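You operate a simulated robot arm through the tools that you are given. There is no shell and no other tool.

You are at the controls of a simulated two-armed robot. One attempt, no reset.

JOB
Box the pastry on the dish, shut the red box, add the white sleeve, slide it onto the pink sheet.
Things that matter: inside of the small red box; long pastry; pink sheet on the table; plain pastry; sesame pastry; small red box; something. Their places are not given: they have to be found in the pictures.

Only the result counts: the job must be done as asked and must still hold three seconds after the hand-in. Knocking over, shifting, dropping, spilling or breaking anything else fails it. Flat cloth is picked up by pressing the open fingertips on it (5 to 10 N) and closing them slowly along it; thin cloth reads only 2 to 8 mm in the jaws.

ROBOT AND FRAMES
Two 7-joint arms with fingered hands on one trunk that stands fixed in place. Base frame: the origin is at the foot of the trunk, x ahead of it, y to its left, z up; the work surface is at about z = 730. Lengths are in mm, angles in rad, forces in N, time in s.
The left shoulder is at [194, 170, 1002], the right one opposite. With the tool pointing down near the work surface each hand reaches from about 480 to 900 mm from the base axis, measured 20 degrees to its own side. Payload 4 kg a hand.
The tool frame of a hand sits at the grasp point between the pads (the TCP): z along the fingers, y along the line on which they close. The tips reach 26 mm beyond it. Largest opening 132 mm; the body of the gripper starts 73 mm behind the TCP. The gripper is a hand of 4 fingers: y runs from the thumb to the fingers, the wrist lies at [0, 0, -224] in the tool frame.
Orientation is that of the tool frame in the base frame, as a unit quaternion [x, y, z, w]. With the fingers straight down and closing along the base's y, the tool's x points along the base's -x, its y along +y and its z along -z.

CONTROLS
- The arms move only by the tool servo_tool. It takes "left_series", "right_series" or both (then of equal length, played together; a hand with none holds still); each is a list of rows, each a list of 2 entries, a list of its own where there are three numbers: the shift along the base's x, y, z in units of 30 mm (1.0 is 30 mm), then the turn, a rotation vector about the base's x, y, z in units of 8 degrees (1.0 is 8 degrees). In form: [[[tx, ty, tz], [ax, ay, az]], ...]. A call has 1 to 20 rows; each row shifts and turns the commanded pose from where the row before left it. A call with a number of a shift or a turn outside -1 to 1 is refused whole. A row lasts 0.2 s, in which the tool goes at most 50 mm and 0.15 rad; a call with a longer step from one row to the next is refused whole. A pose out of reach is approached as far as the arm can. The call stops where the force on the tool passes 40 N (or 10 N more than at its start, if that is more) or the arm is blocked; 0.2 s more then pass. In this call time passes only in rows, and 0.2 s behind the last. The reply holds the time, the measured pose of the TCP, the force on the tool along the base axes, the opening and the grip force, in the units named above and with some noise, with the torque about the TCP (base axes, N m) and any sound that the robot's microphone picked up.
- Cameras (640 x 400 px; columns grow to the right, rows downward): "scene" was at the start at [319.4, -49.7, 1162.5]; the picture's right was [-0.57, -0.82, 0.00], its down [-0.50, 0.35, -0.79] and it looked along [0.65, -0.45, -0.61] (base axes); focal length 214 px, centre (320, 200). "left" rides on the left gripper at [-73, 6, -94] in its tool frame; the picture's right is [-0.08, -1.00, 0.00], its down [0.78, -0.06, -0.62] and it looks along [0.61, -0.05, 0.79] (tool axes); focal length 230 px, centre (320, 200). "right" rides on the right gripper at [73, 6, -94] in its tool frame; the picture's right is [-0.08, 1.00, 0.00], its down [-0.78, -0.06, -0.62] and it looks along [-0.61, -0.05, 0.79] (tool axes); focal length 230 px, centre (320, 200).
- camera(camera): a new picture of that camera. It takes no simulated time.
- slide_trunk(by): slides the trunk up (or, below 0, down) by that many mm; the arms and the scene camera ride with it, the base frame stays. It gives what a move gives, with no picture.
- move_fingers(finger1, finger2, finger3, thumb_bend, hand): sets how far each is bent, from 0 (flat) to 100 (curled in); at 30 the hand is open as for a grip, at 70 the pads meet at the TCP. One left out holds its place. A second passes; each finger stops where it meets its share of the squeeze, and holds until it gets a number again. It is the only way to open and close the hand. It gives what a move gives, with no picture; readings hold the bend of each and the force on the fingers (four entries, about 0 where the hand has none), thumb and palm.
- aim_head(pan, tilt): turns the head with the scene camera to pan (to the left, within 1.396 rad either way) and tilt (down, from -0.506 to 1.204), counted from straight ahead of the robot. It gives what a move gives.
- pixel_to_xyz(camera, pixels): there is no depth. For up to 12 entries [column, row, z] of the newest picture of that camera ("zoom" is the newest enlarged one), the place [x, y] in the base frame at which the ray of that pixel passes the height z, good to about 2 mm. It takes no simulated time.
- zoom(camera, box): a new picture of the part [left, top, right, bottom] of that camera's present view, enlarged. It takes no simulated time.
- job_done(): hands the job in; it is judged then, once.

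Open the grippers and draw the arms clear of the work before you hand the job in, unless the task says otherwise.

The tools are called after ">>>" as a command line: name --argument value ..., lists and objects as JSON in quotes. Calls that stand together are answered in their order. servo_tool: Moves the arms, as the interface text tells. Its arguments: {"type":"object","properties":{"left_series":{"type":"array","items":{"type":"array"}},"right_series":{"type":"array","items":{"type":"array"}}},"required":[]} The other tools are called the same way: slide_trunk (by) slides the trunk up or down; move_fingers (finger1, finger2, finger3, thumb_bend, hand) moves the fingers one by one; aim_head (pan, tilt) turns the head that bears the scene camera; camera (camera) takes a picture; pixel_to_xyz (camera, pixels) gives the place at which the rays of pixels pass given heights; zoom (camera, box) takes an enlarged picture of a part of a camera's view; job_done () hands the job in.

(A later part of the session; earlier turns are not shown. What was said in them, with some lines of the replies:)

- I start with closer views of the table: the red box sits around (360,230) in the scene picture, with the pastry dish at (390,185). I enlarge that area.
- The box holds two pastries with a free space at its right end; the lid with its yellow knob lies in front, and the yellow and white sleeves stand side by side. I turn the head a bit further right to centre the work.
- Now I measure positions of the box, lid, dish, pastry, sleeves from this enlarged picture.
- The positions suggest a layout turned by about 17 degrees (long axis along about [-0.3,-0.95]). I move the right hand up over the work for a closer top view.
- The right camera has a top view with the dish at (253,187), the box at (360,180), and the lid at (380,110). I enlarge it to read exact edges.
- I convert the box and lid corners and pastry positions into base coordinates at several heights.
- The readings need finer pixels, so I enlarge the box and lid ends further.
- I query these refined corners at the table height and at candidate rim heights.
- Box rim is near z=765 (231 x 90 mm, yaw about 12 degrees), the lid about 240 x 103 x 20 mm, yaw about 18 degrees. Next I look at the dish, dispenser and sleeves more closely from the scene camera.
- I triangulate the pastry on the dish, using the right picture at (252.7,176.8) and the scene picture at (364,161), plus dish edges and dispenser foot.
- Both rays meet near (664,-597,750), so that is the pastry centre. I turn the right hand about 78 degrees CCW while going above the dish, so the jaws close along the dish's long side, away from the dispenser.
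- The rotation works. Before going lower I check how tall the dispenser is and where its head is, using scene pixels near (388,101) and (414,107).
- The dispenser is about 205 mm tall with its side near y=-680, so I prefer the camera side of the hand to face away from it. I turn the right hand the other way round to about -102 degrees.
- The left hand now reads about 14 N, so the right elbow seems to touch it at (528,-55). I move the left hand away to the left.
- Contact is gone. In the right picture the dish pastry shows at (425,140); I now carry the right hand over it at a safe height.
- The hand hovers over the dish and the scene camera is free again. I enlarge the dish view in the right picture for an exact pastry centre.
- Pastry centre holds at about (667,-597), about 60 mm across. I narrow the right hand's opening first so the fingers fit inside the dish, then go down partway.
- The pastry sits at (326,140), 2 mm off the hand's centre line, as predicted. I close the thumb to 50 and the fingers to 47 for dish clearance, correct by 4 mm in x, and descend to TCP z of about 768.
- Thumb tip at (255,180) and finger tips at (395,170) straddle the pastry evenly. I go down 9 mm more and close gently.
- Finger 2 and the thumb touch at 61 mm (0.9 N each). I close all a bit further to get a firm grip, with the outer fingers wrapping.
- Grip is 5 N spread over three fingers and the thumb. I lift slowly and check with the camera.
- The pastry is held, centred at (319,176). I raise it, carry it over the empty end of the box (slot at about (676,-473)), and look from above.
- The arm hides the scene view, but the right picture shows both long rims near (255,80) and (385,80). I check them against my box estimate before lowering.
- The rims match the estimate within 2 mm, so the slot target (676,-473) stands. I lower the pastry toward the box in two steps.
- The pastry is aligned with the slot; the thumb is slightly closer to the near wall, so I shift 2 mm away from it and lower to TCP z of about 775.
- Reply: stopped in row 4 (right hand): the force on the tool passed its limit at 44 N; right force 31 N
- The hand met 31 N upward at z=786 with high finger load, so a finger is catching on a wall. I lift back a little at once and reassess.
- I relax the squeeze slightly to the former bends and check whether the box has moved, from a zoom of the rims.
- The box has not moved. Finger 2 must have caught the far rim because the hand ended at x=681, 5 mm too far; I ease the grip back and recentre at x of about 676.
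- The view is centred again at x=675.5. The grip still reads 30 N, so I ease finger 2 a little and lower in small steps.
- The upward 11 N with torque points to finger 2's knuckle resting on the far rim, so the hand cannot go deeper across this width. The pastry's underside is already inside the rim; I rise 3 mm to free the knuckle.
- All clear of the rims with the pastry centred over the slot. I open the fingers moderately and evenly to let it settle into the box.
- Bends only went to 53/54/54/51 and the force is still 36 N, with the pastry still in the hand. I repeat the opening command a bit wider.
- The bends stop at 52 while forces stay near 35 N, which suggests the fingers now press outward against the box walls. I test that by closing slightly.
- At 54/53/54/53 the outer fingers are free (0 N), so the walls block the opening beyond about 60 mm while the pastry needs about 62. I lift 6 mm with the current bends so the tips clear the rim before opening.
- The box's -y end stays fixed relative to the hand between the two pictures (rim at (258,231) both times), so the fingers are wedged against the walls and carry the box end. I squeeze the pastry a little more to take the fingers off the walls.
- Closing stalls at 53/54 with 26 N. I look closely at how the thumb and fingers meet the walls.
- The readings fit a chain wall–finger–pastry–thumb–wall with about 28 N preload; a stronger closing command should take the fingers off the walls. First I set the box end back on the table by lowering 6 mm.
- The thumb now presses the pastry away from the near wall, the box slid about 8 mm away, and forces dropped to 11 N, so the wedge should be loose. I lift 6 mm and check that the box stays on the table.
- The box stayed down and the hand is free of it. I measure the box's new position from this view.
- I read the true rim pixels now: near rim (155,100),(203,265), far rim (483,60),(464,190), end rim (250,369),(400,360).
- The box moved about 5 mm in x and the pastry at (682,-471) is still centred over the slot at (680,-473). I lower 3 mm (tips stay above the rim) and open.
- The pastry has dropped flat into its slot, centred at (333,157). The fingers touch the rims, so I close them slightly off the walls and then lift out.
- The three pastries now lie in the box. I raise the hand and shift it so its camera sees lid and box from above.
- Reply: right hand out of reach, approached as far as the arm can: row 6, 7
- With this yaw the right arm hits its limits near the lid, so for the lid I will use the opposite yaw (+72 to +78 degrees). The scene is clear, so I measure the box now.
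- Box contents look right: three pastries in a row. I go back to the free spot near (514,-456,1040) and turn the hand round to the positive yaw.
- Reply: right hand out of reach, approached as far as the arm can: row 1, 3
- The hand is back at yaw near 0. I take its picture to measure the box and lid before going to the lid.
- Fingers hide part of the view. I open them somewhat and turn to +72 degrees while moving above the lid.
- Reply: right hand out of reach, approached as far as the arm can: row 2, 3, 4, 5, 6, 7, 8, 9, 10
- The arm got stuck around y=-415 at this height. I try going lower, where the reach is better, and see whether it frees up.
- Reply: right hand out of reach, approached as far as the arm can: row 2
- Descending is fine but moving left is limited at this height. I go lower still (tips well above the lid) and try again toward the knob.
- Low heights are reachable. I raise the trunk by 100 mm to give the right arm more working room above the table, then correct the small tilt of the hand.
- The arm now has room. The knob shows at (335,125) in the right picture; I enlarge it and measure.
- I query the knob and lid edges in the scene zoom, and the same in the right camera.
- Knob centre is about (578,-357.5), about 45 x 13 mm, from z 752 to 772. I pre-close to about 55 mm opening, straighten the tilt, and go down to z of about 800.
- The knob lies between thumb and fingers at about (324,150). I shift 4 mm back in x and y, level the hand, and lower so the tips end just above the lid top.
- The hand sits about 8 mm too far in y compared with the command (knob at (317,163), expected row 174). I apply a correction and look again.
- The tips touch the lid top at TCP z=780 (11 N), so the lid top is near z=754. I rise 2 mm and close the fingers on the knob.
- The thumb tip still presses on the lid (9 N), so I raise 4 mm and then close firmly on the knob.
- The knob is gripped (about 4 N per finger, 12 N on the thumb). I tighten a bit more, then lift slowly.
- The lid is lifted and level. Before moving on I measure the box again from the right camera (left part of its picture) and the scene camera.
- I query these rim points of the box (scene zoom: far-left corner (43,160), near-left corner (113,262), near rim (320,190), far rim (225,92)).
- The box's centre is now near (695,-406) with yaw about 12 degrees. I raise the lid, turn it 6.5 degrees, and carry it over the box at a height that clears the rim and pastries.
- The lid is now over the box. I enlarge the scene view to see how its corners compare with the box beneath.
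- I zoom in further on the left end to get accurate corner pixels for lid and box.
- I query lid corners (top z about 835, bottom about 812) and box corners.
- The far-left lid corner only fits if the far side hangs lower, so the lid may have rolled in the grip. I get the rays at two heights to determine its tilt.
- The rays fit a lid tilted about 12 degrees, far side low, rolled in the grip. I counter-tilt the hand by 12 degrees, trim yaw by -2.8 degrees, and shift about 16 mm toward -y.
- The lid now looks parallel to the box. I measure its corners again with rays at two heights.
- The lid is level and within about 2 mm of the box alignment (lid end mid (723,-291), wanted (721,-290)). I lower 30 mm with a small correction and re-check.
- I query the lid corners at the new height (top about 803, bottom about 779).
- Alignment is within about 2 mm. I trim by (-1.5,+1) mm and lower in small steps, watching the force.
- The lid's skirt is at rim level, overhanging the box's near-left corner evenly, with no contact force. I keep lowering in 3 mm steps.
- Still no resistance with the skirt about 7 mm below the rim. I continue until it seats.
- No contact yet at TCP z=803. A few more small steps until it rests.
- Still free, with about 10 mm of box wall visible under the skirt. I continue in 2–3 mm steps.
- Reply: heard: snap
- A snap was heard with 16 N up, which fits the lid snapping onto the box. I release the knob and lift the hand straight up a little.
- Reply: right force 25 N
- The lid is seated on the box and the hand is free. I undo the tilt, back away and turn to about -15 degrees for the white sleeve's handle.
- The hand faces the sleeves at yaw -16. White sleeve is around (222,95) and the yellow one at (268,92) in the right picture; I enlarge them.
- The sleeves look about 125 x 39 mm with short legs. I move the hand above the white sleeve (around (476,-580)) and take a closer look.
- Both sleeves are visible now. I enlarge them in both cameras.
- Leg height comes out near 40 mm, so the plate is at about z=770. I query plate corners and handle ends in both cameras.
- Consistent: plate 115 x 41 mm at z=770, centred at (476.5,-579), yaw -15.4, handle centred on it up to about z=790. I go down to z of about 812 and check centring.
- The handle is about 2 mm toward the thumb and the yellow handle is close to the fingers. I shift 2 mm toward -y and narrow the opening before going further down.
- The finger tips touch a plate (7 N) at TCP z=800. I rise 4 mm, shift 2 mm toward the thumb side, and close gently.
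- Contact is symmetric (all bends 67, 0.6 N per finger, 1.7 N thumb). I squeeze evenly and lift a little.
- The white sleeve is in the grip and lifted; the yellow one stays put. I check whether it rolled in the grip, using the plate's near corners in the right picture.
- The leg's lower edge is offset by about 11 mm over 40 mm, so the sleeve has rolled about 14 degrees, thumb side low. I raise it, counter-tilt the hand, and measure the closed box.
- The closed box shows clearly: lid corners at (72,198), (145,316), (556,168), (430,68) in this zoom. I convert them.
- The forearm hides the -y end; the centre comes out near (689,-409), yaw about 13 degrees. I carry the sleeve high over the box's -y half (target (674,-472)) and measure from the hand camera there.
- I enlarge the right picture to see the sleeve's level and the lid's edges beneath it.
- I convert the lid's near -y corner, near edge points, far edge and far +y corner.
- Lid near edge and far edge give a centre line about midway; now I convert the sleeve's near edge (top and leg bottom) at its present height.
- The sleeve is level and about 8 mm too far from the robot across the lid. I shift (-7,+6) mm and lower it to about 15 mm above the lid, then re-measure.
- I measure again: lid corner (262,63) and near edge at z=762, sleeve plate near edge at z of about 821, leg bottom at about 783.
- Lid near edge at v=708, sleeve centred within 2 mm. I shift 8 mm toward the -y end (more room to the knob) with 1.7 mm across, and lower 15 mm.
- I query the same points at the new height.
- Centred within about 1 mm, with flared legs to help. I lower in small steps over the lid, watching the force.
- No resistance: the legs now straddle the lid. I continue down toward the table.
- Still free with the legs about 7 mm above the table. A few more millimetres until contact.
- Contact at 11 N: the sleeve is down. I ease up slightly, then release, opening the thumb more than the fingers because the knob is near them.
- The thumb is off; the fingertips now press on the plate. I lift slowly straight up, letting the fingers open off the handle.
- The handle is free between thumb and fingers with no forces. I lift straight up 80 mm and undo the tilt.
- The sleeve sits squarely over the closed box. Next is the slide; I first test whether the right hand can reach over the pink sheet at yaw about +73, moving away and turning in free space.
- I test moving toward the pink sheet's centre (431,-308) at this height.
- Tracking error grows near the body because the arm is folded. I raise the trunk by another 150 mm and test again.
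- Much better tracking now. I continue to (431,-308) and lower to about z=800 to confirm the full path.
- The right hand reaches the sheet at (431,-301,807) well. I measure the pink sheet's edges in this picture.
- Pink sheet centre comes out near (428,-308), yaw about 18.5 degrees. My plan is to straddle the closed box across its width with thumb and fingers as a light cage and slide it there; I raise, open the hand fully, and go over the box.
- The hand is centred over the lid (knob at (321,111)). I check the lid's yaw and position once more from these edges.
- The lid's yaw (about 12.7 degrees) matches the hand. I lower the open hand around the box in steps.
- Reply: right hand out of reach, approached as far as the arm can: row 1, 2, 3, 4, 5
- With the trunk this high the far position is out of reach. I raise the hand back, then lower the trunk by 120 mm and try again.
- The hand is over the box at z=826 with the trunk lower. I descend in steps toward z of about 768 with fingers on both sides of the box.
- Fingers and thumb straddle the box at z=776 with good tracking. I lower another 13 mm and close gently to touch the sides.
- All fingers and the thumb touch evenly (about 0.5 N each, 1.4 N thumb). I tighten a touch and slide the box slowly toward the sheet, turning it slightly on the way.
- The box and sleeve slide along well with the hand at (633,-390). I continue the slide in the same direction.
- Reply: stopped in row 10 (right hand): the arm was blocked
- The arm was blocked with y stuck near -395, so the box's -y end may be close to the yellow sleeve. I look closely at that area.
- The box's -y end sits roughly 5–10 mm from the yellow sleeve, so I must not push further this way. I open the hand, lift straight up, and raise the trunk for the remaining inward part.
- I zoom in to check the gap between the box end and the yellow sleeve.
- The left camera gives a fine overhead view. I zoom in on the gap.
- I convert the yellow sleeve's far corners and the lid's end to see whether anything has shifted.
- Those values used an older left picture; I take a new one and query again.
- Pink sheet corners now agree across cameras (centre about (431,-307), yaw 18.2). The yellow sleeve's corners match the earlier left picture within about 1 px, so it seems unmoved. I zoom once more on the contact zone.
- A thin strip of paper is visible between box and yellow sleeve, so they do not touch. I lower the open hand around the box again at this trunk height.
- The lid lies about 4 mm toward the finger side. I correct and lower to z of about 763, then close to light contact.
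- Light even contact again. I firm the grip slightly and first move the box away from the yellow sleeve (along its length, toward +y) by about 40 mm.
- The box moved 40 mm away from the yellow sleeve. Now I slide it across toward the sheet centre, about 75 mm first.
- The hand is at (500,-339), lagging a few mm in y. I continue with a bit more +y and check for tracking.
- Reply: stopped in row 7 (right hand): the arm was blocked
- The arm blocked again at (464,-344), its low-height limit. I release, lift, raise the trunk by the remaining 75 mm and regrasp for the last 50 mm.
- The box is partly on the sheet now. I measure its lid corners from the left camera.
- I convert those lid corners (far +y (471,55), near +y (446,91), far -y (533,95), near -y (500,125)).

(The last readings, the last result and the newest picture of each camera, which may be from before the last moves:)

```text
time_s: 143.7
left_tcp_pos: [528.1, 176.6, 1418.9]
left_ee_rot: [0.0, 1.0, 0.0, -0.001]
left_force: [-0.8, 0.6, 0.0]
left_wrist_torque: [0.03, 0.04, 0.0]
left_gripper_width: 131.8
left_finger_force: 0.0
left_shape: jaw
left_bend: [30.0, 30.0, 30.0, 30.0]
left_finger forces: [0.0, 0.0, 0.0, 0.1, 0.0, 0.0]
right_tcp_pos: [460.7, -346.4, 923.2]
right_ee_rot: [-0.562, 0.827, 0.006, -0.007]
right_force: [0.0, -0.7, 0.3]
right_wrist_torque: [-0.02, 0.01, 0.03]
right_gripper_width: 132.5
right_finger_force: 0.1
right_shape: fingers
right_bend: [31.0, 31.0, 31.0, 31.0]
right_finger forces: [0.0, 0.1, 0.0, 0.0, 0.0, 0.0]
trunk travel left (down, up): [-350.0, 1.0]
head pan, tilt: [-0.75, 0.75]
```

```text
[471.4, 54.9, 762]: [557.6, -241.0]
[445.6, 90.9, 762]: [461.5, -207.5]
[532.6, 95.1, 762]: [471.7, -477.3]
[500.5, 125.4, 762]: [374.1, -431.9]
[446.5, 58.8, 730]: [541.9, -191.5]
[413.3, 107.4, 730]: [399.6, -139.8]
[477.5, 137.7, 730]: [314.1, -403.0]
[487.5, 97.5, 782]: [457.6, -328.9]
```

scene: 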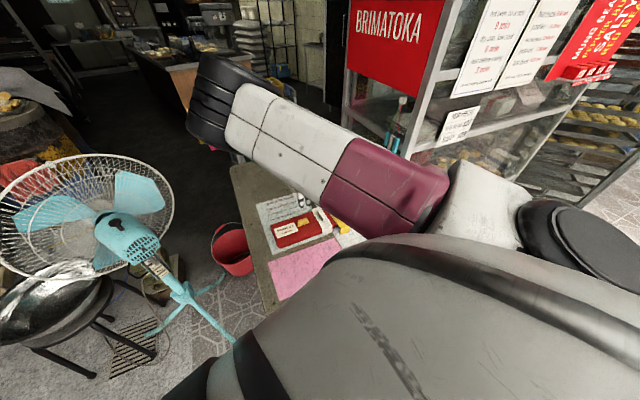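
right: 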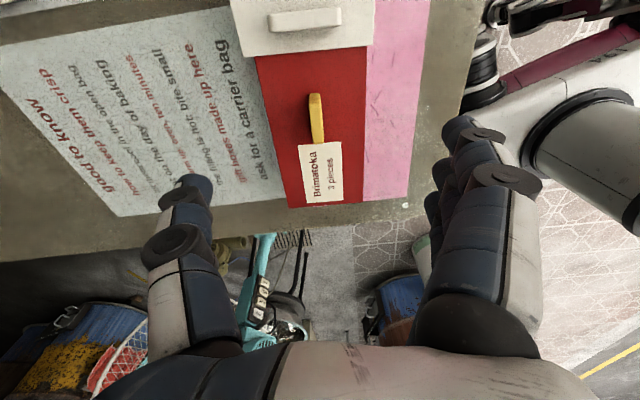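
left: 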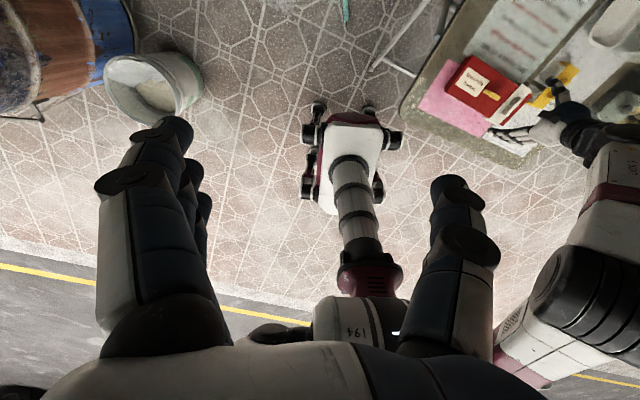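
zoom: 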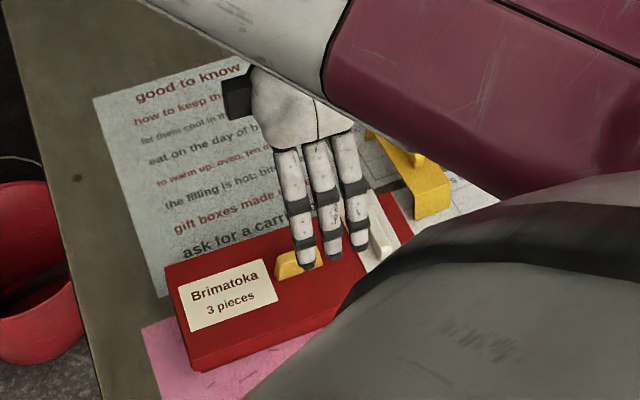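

Relative to the sheet centre the box still needs about (-36,+40) mm and -2.7 degrees of yaw. I lower the open hand around it again.

>>> servo_tool --right_series '[[[0.05, 0.05, -0.7], [0, 0, 0.04]], [[0.05, 0.03, -0.8], [0, 0, 0]], [[0, 0, -0.8], [0, 0, 0]], [[0, 0, -0.8], [0, 0, 0]], [[0, 0, -0.6], [0, 0, 0]], [[0, 0, 0], [0, 0, 0]]]'

>>> camera --camera "right"

```text
time_s: 145.1
left_tcp_pos: [528.0, 177.8, 1419.1]
left_ee_rot: [0.0, 1.0, 0.0, 0.0]
left_force: [-1.0, 1.1, 0.1]
left_wrist_torque: [0.0, -0.01, 0.0]
left_gripper_width: 132.0
left_finger_force: 0.1
left_shape: jaw
left_bend: [30.0, 30.0, 30.0, 30.0]
left_finger forces: [0.0, 0.0, 0.0, 0.1, 0.1, 0.0]
right_tcp_pos: [467.2, -337.9, 813.4]
right_ee_rot: [-0.571, 0.821, 0.004, -0.004]
right_force: [0.0, -0.3, 0.1]
right_wrist_torque: [0.0, -0.04, -0.03]
right_gripper_width: 132.6
right_finger_force: 0.0
right_shape: fingers
right_bend: [31.0, 31.0, 31.0, 31.0]
right_finger forces: [0.2, 0.0, 0.1, 0.1, 0.0, 0.1]
trunk travel left (down, up): [-350.0, 1.0]
head pan, tilt: [-0.75, 0.75]
```

```text
taken
```

right: 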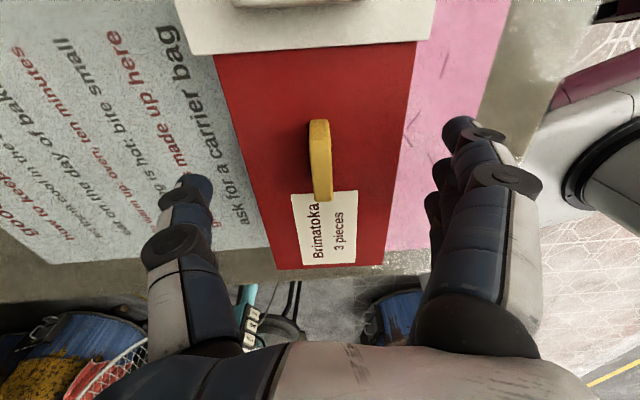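

The knob is about 6 mm behind the hand centre; I correct and lower the rest of the way, then close lightly.

>>> servo_tool --right_series '[[[-0.07, -0.12, -0.4], [0, 0, 0]], [[0, 0, -0.4], [0, 0, 0]], [[0, 0, -0.4], [0, 0, 0]], [[0, 0, -0.4], [0, 0, 0]], [[0, 0, 0], [0, 0, 0]]]'

>>> move_fingers --hand "right" --finger1 38 --finger2 38 --finger3 38 --thumb_bend 38

>>> camera --camera "right"

```text
time_s: 146.3
left_tcp_pos: [527.3, 177.1, 1418.8]
left_ee_rot: [0.0, 1.0, 0.0, 0.0]
left_force: [-0.4, -0.4, 1.0]
left_wrist_torque: [0.0, -0.04, -0.01]
left_gripper_width: 131.9
left_finger_force: 0.0
left_shape: jaw
left_bend: [30.0, 30.0, 30.0, 30.0]
left_finger forces: [0.1, 0.1, 0.0, 0.0, 0.0, 0.1]
right_tcp_pos: [466.5, -341.0, 765.5]
right_ee_rot: [-0.572, 0.82, 0.003, -0.004]
right_force: [0.3, 0.3, -0.4]
right_wrist_torque: [0.01, 0.03, 0.01]
right_gripper_width: 132.8
right_finger_force: 0.0
right_shape: fingers
right_bend: [31.0, 31.0, 31.0, 31.0]
right_finger forces: [0.0, 0.1, 0.0, 0.1, 0.0, 0.1]
trunk travel left (down, up): [-350.0, 1.0]
head pan, tilt: [-0.75, 0.75]
```

```text
time_s: 147.3
left_tcp_pos: [527.2, 175.9, 1418.5]
left_ee_rot: [0.0, 1.0, 0.0, 0.001]
left_force: [-0.3, -0.5, 0.0]
left_wrist_torque: [0.01, 0.01, -0.02]
left_gripper_width: 131.8
left_finger_force: 0.1
left_shape: jaw
left_bend: [30.0, 30.0, 30.0, 30.0]
left_finger forces: [0.0, 0.1, 0.1, 0.1, 0.1, 0.0]
right_tcp_pos: [466.4, -341.7, 766.1]
right_ee_rot: [-0.571, 0.821, 0.004, -0.004]
right_force: [-0.5, 0.1, 0.5]
right_wrist_torque: [-0.04, 0.02, 0.0]
right_gripper_width: 113.0
right_finger_force: 1.6
right_shape: fingers
right_bend: [37.0, 37.0, 37.0, 37.0]
right_finger forces: [0.4, 0.4, 0.3, 0.1, 0.9, 0.0]
trunk travel left (down, up): [-350.0, 1.0]
head pan, tilt: [-0.75, 0.75]
```

```text
taken
```

right: 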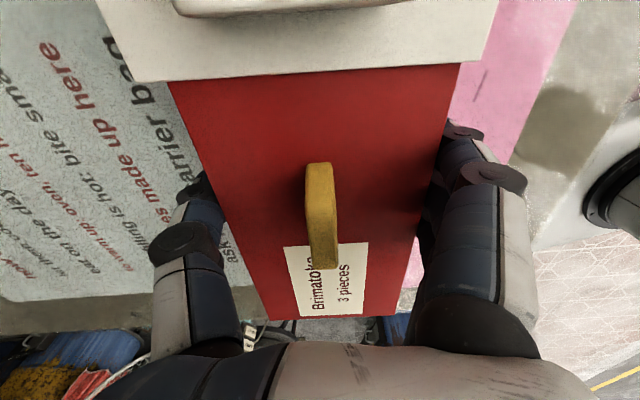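

Even light contact again. I firm the grip and move +y first, then across, in short steps with a small yaw correction.

>>> move_fingers --hand "right" --finger1 41 --finger2 41 --finger3 41 --thumb_bend 41

>>> servo_tool --right_series '[[[0.03, 0.08, 0], [0, 0, 0.05]], [[0.05, 0.16, 0], [0, 0, 0.07]], [[0.05, 0.16, 0], [0, 0, 0.07]], [[0.05, 0.16, 0], [0, 0, 0.07]], [[0.05, 0.16, 0], [0, 0, 0.07]], [[0.03, 0.08, 0], [0, 0, 0]], [[0, 0, 0], [0, 0, 0]]]'

>>> camera --camera "right"

```text
time_s: 148.3
left_tcp_pos: [527.3, 176.3, 1417.7]
left_ee_rot: [0.0, 1.0, 0.0, 0.0]
left_force: [0.0, 0.0, 0.7]
left_wrist_torque: [0.01, -0.04, 0.03]
left_gripper_width: 131.8
left_finger_force: 0.0
left_shape: jaw
left_bend: [30.0, 30.0, 30.0, 30.0]
left_finger forces: [0.1, 0.0, 0.0, 0.0, 0.0, 0.0]
right_tcp_pos: [464.8, -341.6, 766.1]
right_ee_rot: [-0.571, 0.821, 0.003, -0.004]
right_force: [-1.4, 0.9, 0.9]
right_wrist_torque: [0.03, 0.05, 0.03]
right_gripper_width: 109.9
right_finger_force: 6.2
right_shape: fingers
right_bend: [38.0, 38.0, 39.0, 39.0]
right_finger forces: [2.5, 2.3, 2.2, 0.1, 5.9, 0.0]
trunk travel left (down, up): [-350.0, 1.0]
head pan, tilt: [-0.75, 0.75]
```

```text
time_s: 149.9
left_tcp_pos: [526.0, 177.3, 1418.4]
left_ee_rot: [0.0, 1.0, -0.001, 0.0]
left_force: [-1.1, 1.1, -0.6]
left_wrist_torque: [0.01, 0.0, -0.02]
left_gripper_width: 132.0
left_finger_force: 0.1
left_shape: jaw
left_bend: [30.0, 30.0, 30.0, 30.0]
left_finger forces: [0.1, 0.0, 0.1, 0.0, 0.0, 0.0]
right_tcp_pos: [472.1, -317.5, 766.6]
right_ee_rot: [-0.59, 0.807, 0.003, -0.005]
right_force: [-0.5, 0.1, 0.6]
right_wrist_torque: [0.04, 0.05, 0.05]
right_gripper_width: 110.1
right_finger_force: 6.2
right_shape: fingers
right_bend: [38.0, 39.0, 39.0, 39.0]
right_finger forces: [2.2, 2.3, 2.1, 0.0, 6.1, 0.1]
trunk travel left (down, up): [-350.0, 1.0]
head pan, tilt: [-0.75, 0.75]
```

```text
taken
```

right: 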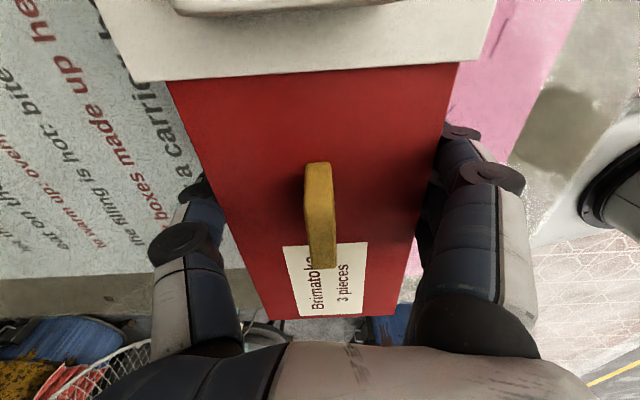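

Tracking is good at this trunk height. Now the last 44 mm across onto the sheet.

>>> servo_tool --right_series '[[[-0.1, 0.037, 0], [0, 0, 0]], [[-0.2, 0.075, 0], [0, 0, -0.02]], [[-0.2, 0.075, 0], [0, 0, -0.02]], [[-0.2, 0.075, 0], [0, 0, -0.02]], [[-0.2, 0.075, 0], [0, 0, -0.02]], [[-0.2, 0.075, 0], [0, 0, 0]], [[-0.2, 0.075, 0], [0, 0, 0]], [[-0.1, 0.035, 0], [0, 0, 0]], [[0, 0, 0], [0, 0, 0]]]'

>>> camera --camera "right"

>>> camera --camera "left"

>>> zoom --camera "left" --box '[400, 30, 560, 150]'

```text
time_s: 151.9
left_tcp_pos: [527.5, 177.4, 1418.0]
left_ee_rot: [0.0, 1.0, 0.0, 0.0]
left_force: [-0.1, 0.2, 0.3]
left_wrist_torque: [-0.01, 0.0, 0.0]
left_gripper_width: 131.7
left_finger_force: 0.1
left_shape: jaw
left_bend: [30.0, 30.0, 30.0, 30.0]
left_finger forces: [0.0, 0.0, 0.0, 0.0, 0.1, 0.0]
right_tcp_pos: [431.7, -302.4, 766.5]
right_ee_rot: [-0.586, 0.81, 0.004, -0.005]
right_force: [0.6, 1.0, 0.3]
right_wrist_torque: [-0.01, 0.04, -0.04]
right_gripper_width: 110.2
right_finger_force: 7.0
right_shape: fingers
right_bend: [39.0, 39.0, 39.0, 39.0]
right_finger forces: [1.9, 2.1, 1.9, 0.1, 6.7, 0.0]
trunk travel left (down, up): [-350.0, 1.0]
head pan, tilt: [-0.75, 0.75]
```

```text
taken
```

right: 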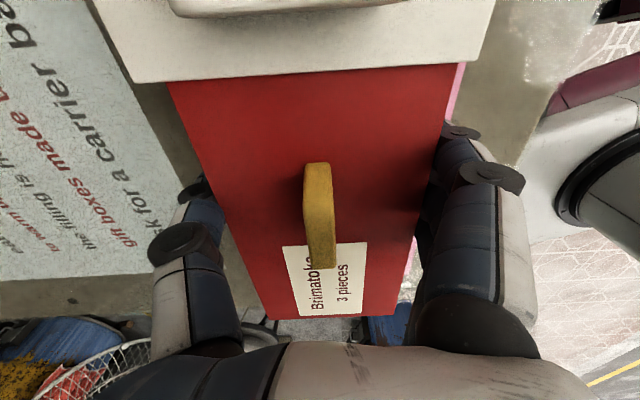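

```text
taken
```

left: 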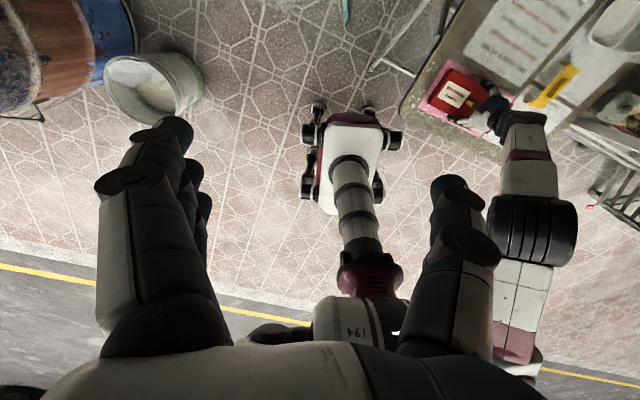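

```text
3.33 times, centred on (480, 90) of left
```

zoom: 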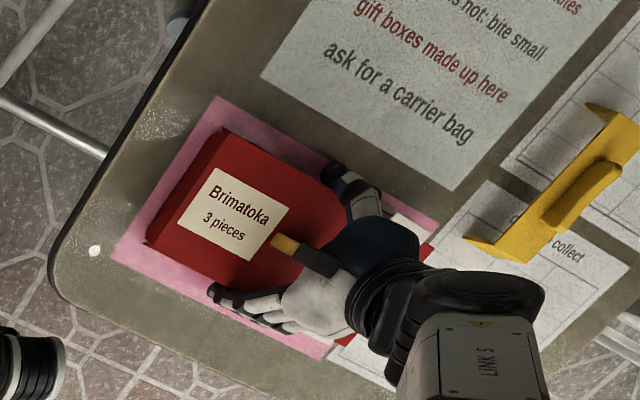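

The box is on the pink sheet. I check its centring in this view before releasing.

>>> pixel_to_xyz --camera "left" --pixels '[[450.9, 69, 762], [428, 102.6, 762], [449.1, 59.1, 730], [417.5, 106.5, 730], [483, 137.4, 730], [515.1, 96.6, 730], [468.8, 102.6, 782]]'

>>> zoom --camera "scene" --box '[240, 200, 380, 300]'

```text
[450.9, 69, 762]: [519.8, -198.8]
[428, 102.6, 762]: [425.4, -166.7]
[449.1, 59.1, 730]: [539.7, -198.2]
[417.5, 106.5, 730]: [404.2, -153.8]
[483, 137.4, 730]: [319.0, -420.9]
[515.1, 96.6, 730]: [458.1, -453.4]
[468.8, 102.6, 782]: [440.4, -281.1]
```

```text
4.00 times, centred on (310, 250) of scene
```

zoom: 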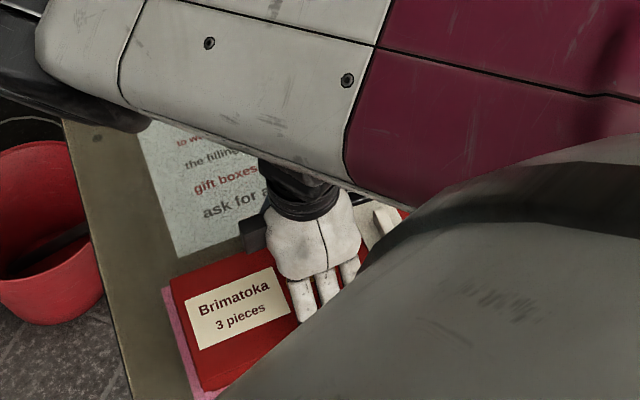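

The lid's +y end is only about 6 mm inside the sheet, so I shift the box 9 mm back along its length to centre it.

>>> servo_tool --right_series '[[[-0.03, -0.1, 0], [0, 0, 0]], [[-0.04, -0.12, 0], [0, 0, 0]], [[-0.03, -0.08, 0], [0, 0, 0]], [[0, 0, 0], [0, 0, 0]], [[0, 0, 0], [0, 0, 0]]]'

>>> camera --camera "left"

>>> zoom --camera "left" --box '[400, 30, 560, 150]'

```text
time_s: 153.1
left_tcp_pos: [528.2, 177.3, 1418.4]
left_ee_rot: [-0.001, 1.0, 0.0, 0.0]
left_force: [-0.6, 0.0, 0.4]
left_wrist_torque: [-0.01, 0.02, -0.01]
left_gripper_width: 132.0
left_finger_force: 0.0
left_shape: jaw
left_bend: [30.0, 30.0, 30.0, 30.0]
left_finger forces: [0.0, 0.1, 0.1, 0.1, 0.1, 0.1]
right_tcp_pos: [426.8, -310.8, 766.0]
right_ee_rot: [-0.586, 0.81, 0.003, -0.004]
right_force: [0.2, 1.3, 1.7]
right_wrist_torque: [0.05, 0.03, 0.03]
right_gripper_width: 110.4
right_finger_force: 6.6
right_shape: fingers
right_bend: [39.0, 39.0, 39.0, 39.0]
right_finger forces: [2.0, 2.0, 2.0, 0.0, 6.6, 0.0]
trunk travel left (down, up): [-350.0, 1.0]
head pan, tilt: [-0.75, 0.75]
```

```text
taken
```

left: 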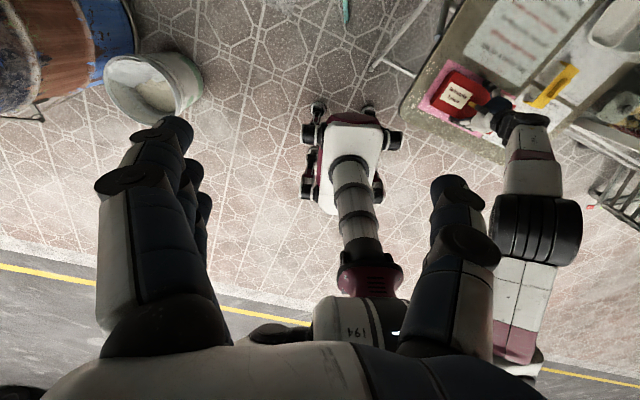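

```text
3.33 times, centred on (480, 90) of left
```

zoom: 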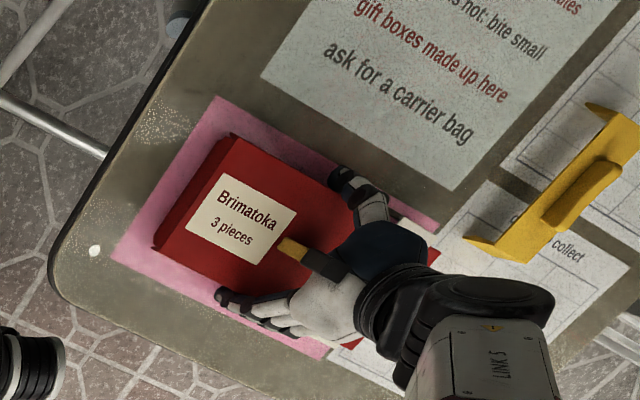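

Now the box looks centred. I release, lift the hand straight up and draw it clear, then check everything.

>>> move_fingers --hand "right" --finger1 31 --finger2 31 --finger3 31 --thumb_bend 31

>>> servo_tool --right_series '[[[0, 0, 0.2], [0, 0, 0]], [[0, 0, 0.4], [0, 0, 0]], [[0, 0, 0.6], [0, 0, 0]], [[0, 0, 0.8], [0, 0, 0]], [[0, 0, 0.8], [0, 0, 0]], [[0, 0, 0.8], [0, 0, 0]], [[0, 0, 0.8], [0, 0, 0]]]'

>>> camera --camera "right"

>>> camera --camera "left"

>>> zoom --camera "left" --box '[400, 30, 560, 150]'

```text
time_s: 154.1
left_tcp_pos: [527.2, 177.5, 1419.2]
left_ee_rot: [0.0, 1.0, -0.001, 0.0]
left_force: [0.0, -0.5, -0.4]
left_wrist_torque: [0.0, 0.0, 0.03]
left_gripper_width: 131.8
left_finger_force: 0.1
left_shape: jaw
left_bend: [30.0, 30.0, 30.0, 30.0]
left_finger forces: [0.1, 0.1, 0.0, 0.0, 0.1, 0.0]
right_tcp_pos: [427.4, -311.7, 765.9]
right_ee_rot: [-0.586, 0.81, 0.003, -0.005]
right_force: [0.1, 1.0, -0.5]
right_wrist_torque: [-0.04, -0.01, 0.01]
right_gripper_width: 132.6
right_finger_force: 0.1
right_shape: fingers
right_bend: [31.0, 31.0, 31.0, 31.0]
right_finger forces: [0.1, 0.0, 0.0, 0.0, 0.0, 0.0]
trunk travel left (down, up): [-350.0, 1.0]
head pan, tilt: [-0.75, 0.75]
```

```text
time_s: 155.7
left_tcp_pos: [526.7, 176.9, 1419.8]
left_ee_rot: [0.0, 1.0, 0.0, 0.001]
left_force: [0.4, -0.3, -0.1]
left_wrist_torque: [0.02, -0.01, 0.0]
left_gripper_width: 132.1
left_finger_force: 0.0
left_shape: jaw
left_bend: [30.0, 30.0, 30.0, 30.0]
left_finger forces: [0.0, 0.0, 0.1, 0.0, 0.1, 0.0]
right_tcp_pos: [418.6, -329.0, 894.6]
right_ee_rot: [-0.562, 0.827, 0.009, -0.007]
right_force: [0.5, -0.2, 0.0]
right_wrist_torque: [0.02, -0.01, 0.0]
right_gripper_width: 132.7
right_finger_force: 0.0
right_shape: fingers
right_bend: [31.0, 31.0, 31.0, 31.0]
right_finger forces: [0.0, 0.1, 0.0, 0.0, 0.1, 0.0]
trunk travel left (down, up): [-350.0, 1.0]
head pan, tilt: [-0.75, 0.75]
```

```text
taken
```

right: 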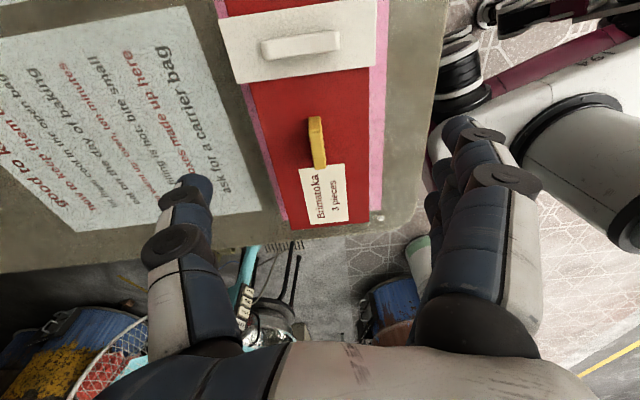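

```text
taken
```

left: 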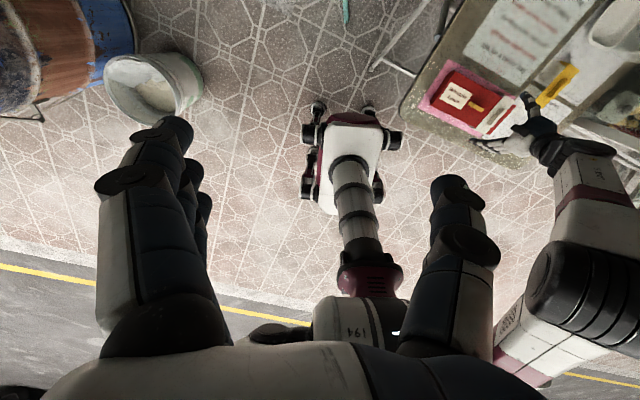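

```text
3.33 times, centred on (480, 90) of left
```

zoom: 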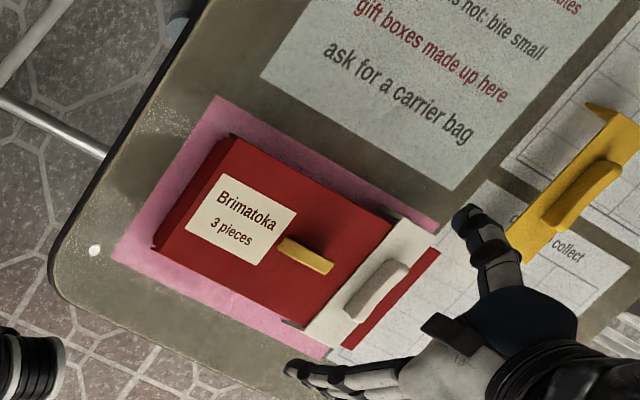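

I verify the box's -y end against the sheet's edges with the left camera.

>>> pixel_to_xyz --camera "left" --pixels '[[452.8, 70.5, 762], [429.9, 105, 762], [515.4, 105, 762], [487.5, 134.4, 762], [449.1, 59.1, 730], [417.5, 106.5, 730], [481.5, 138, 730], [515.1, 98, 730], [511.8, 100.2, 770], [503, 97, 770]]'

>>> zoom --camera "left" --box '[470, 80, 530, 150]'

>>> zoom --camera "right" --box '[200, 0, 420, 240]'

```text
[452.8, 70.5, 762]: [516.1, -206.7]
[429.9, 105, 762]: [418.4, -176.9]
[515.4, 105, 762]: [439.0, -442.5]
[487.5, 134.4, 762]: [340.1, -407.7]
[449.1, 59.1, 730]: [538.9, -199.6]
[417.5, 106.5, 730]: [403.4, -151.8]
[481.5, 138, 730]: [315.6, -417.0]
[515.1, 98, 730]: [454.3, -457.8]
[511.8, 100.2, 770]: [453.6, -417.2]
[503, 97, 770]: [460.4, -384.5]
```

```text
5.71 times, centred on (500, 115) of left
```

zoom: 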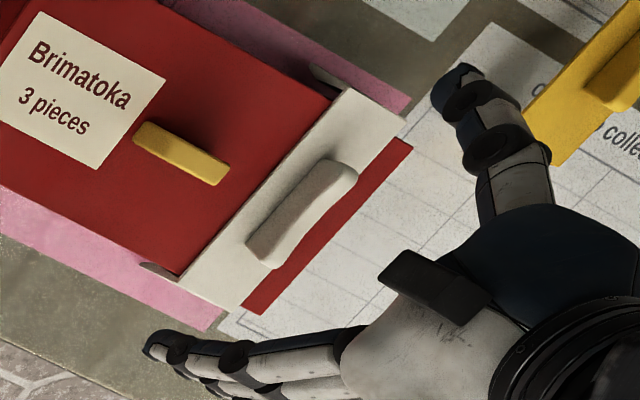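

```text
1.67 times, centred on (310, 120) of right
```

zoom: 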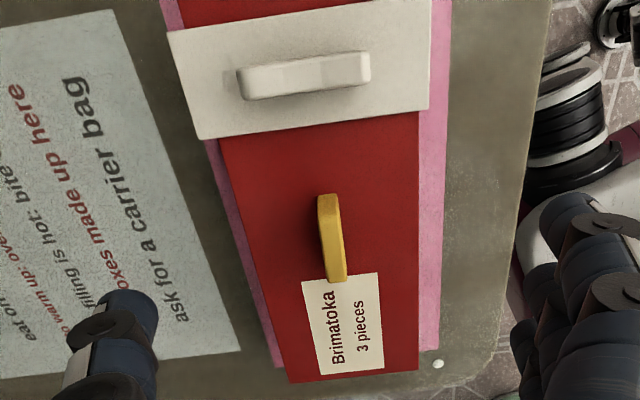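

Lid centre (428,-308.5) matches the sheet centre (428,-306.6). I raise the right hand and draw it back to the side, fully open, then inspect the whole scene.

>>> servo_tool --right_series '[[[0, -0.2, 0.9], [0, 0, 0]], [[0, -0.4, 0.9], [0, 0, 0]], [[0, -0.6, 0.8], [0, 0, 0]], [[0, -0.7, 0.8], [0, 0, -0.5]], [[0, -0.7, 0.6], [0, 0, -0.9]], [[0, -0.7, 0.4], [0, 0, -0.9]], [[0, -0.7, 0], [0, 0, -0.9]], [[0, -0.5, 0], [0, 0, -0.9]], [[0, 0, 0], [0, 0, -0.9]], [[0, 0, 0], [0, 0, -0.9]], [[0, 0, 0], [0, 0, -0.9]], [[0, 0, 0], [0, 0, -0.9]]]'

>>> move_fingers --hand "right" --finger1 30 --finger2 30 --finger3 30 --thumb_bend 30

>>> camera --camera "scene"

>>> camera --camera "right"

>>> camera --camera "left"

```text
time_s: 158.3
left_tcp_pos: [527.6, 175.9, 1418.5]
left_ee_rot: [0.0, 1.0, 0.0, 0.0]
left_force: [0.8, -0.4, 0.6]
left_wrist_torque: [0.01, -0.01, -0.01]
left_gripper_width: 131.6
left_finger_force: 0.1
left_shape: jaw
left_bend: [30.0, 30.0, 30.0, 30.0]
left_finger forces: [0.0, 0.0, 0.0, 0.0, 0.0, 0.0]
right_tcp_pos: [428.7, -446.3, 1031.6]
right_ee_rot: [-0.086, 0.996, 0.005, -0.002]
right_force: [-0.5, 0.2, 0.3]
right_wrist_torque: [-0.04, 0.01, -0.01]
right_gripper_width: 132.5
right_finger_force: 0.0
right_shape: fingers
right_bend: [31.0, 31.0, 31.0, 31.0]
right_finger forces: [0.1, 0.0, 0.0, 0.1, 0.1, 0.0]
trunk travel left (down, up): [-350.0, 1.0]
head pan, tilt: [-0.75, 0.75]
```

```text
time_s: 159.3
left_tcp_pos: [528.2, 176.5, 1417.8]
left_ee_rot: [-0.001, 1.0, 0.0, 0.001]
left_force: [0.1, -0.5, 0.4]
left_wrist_torque: [-0.03, 0.01, -0.02]
left_gripper_width: 131.8
left_finger_force: 0.1
left_shape: jaw
left_bend: [30.0, 30.0, 30.0, 30.0]
left_finger forces: [0.1, 0.1, 0.0, 0.0, 0.0, 0.0]
right_tcp_pos: [428.0, -446.8, 1030.9]
right_ee_rot: [-0.088, 0.996, 0.005, -0.003]
right_force: [0.1, -0.1, 0.3]
right_wrist_torque: [-0.04, 0.02, -0.02]
right_gripper_width: 135.7
right_finger_force: 0.0
right_shape: fingers
right_bend: [30.0, 30.0, 30.0, 30.0]
right_finger forces: [0.0, 0.1, 0.0, 0.0, 0.0, 0.0]
trunk travel left (down, up): [-350.0, 1.0]
head pan, tilt: [-0.75, 0.75]
```

```text
taken
```

scene: 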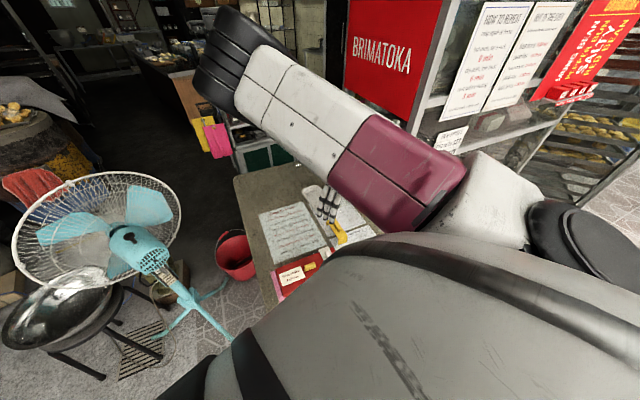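

```text
taken
```

right: 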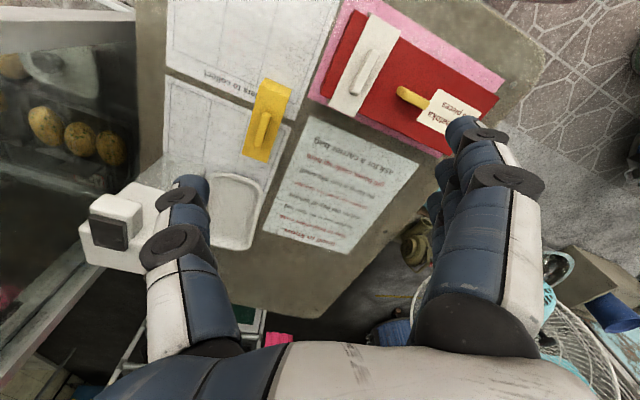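

```text
taken
```

left: 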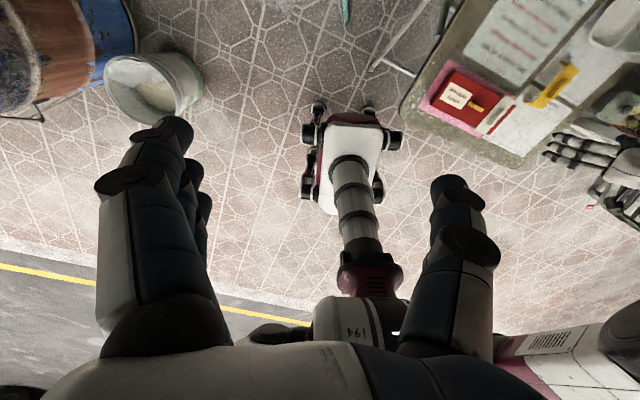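

Everything looks in place. I zoom in for a last check of the sleeve's seat, the lid, and the yellow sleeve and dish.

>>> zoom --camera "right" --box '[300, 0, 520, 160]'

>>> zoom --camera "left" --box '[400, 30, 600, 150]'

>>> zoom --camera "scene" --box '[250, 180, 390, 310]'

```text
2.50 times, centred on (410, 80) of right
```

zoom: 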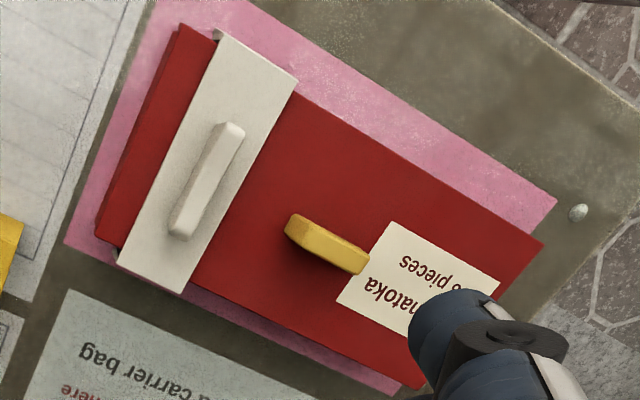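

```text
3.20 times, centred on (500, 90) of left
```

zoom: 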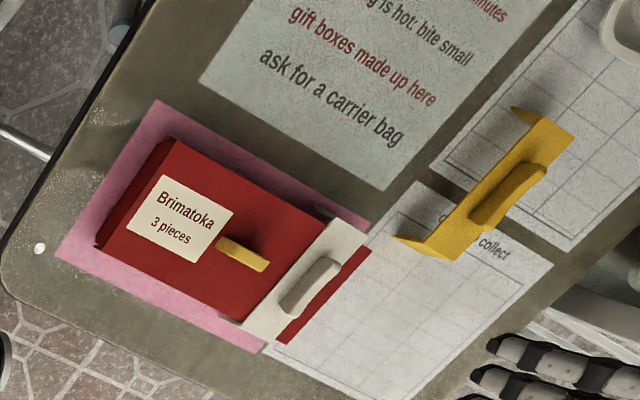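

```text
3.08 times, centred on (320, 245) of scene
```

zoom: 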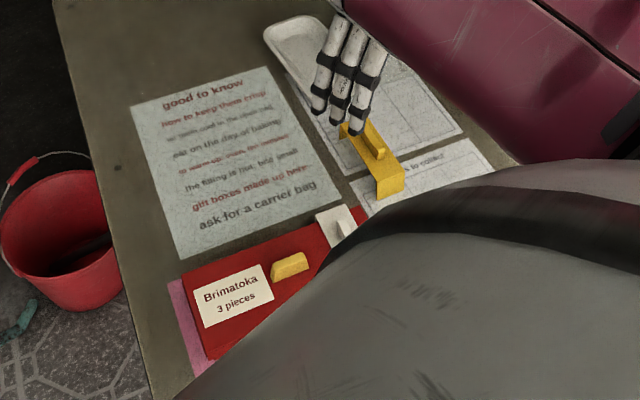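

The box is shut, holds the three pastries, carries the white sleeve and lies centred on the pink sheet. The yellow sleeve and dish are in place and both hands are open and clear. I hand the job in.

>>> job_done

```text
The job is handed in.
```

The job is done and handed in. The dish pastry is in the red box with the other two, and the lid snapped shut. The white sleeve sits over the lid, and the box lies on the pink sheet, about 2 mm off its centre.

- **Placing the pastry:** the fingers caught on the box walls. I ended up dropping it about 25 mm into its slot, and it landed flat. The box moved about 5 mm while I freed the hand.
- **Sliding the box:** its end passed within about 4 mm of the yellow sleeve. In the pictures they did not touch, and the yellow sleeve looked unmoved.

The right arm is raised clear of the table and the left is off to its side, both hands open.
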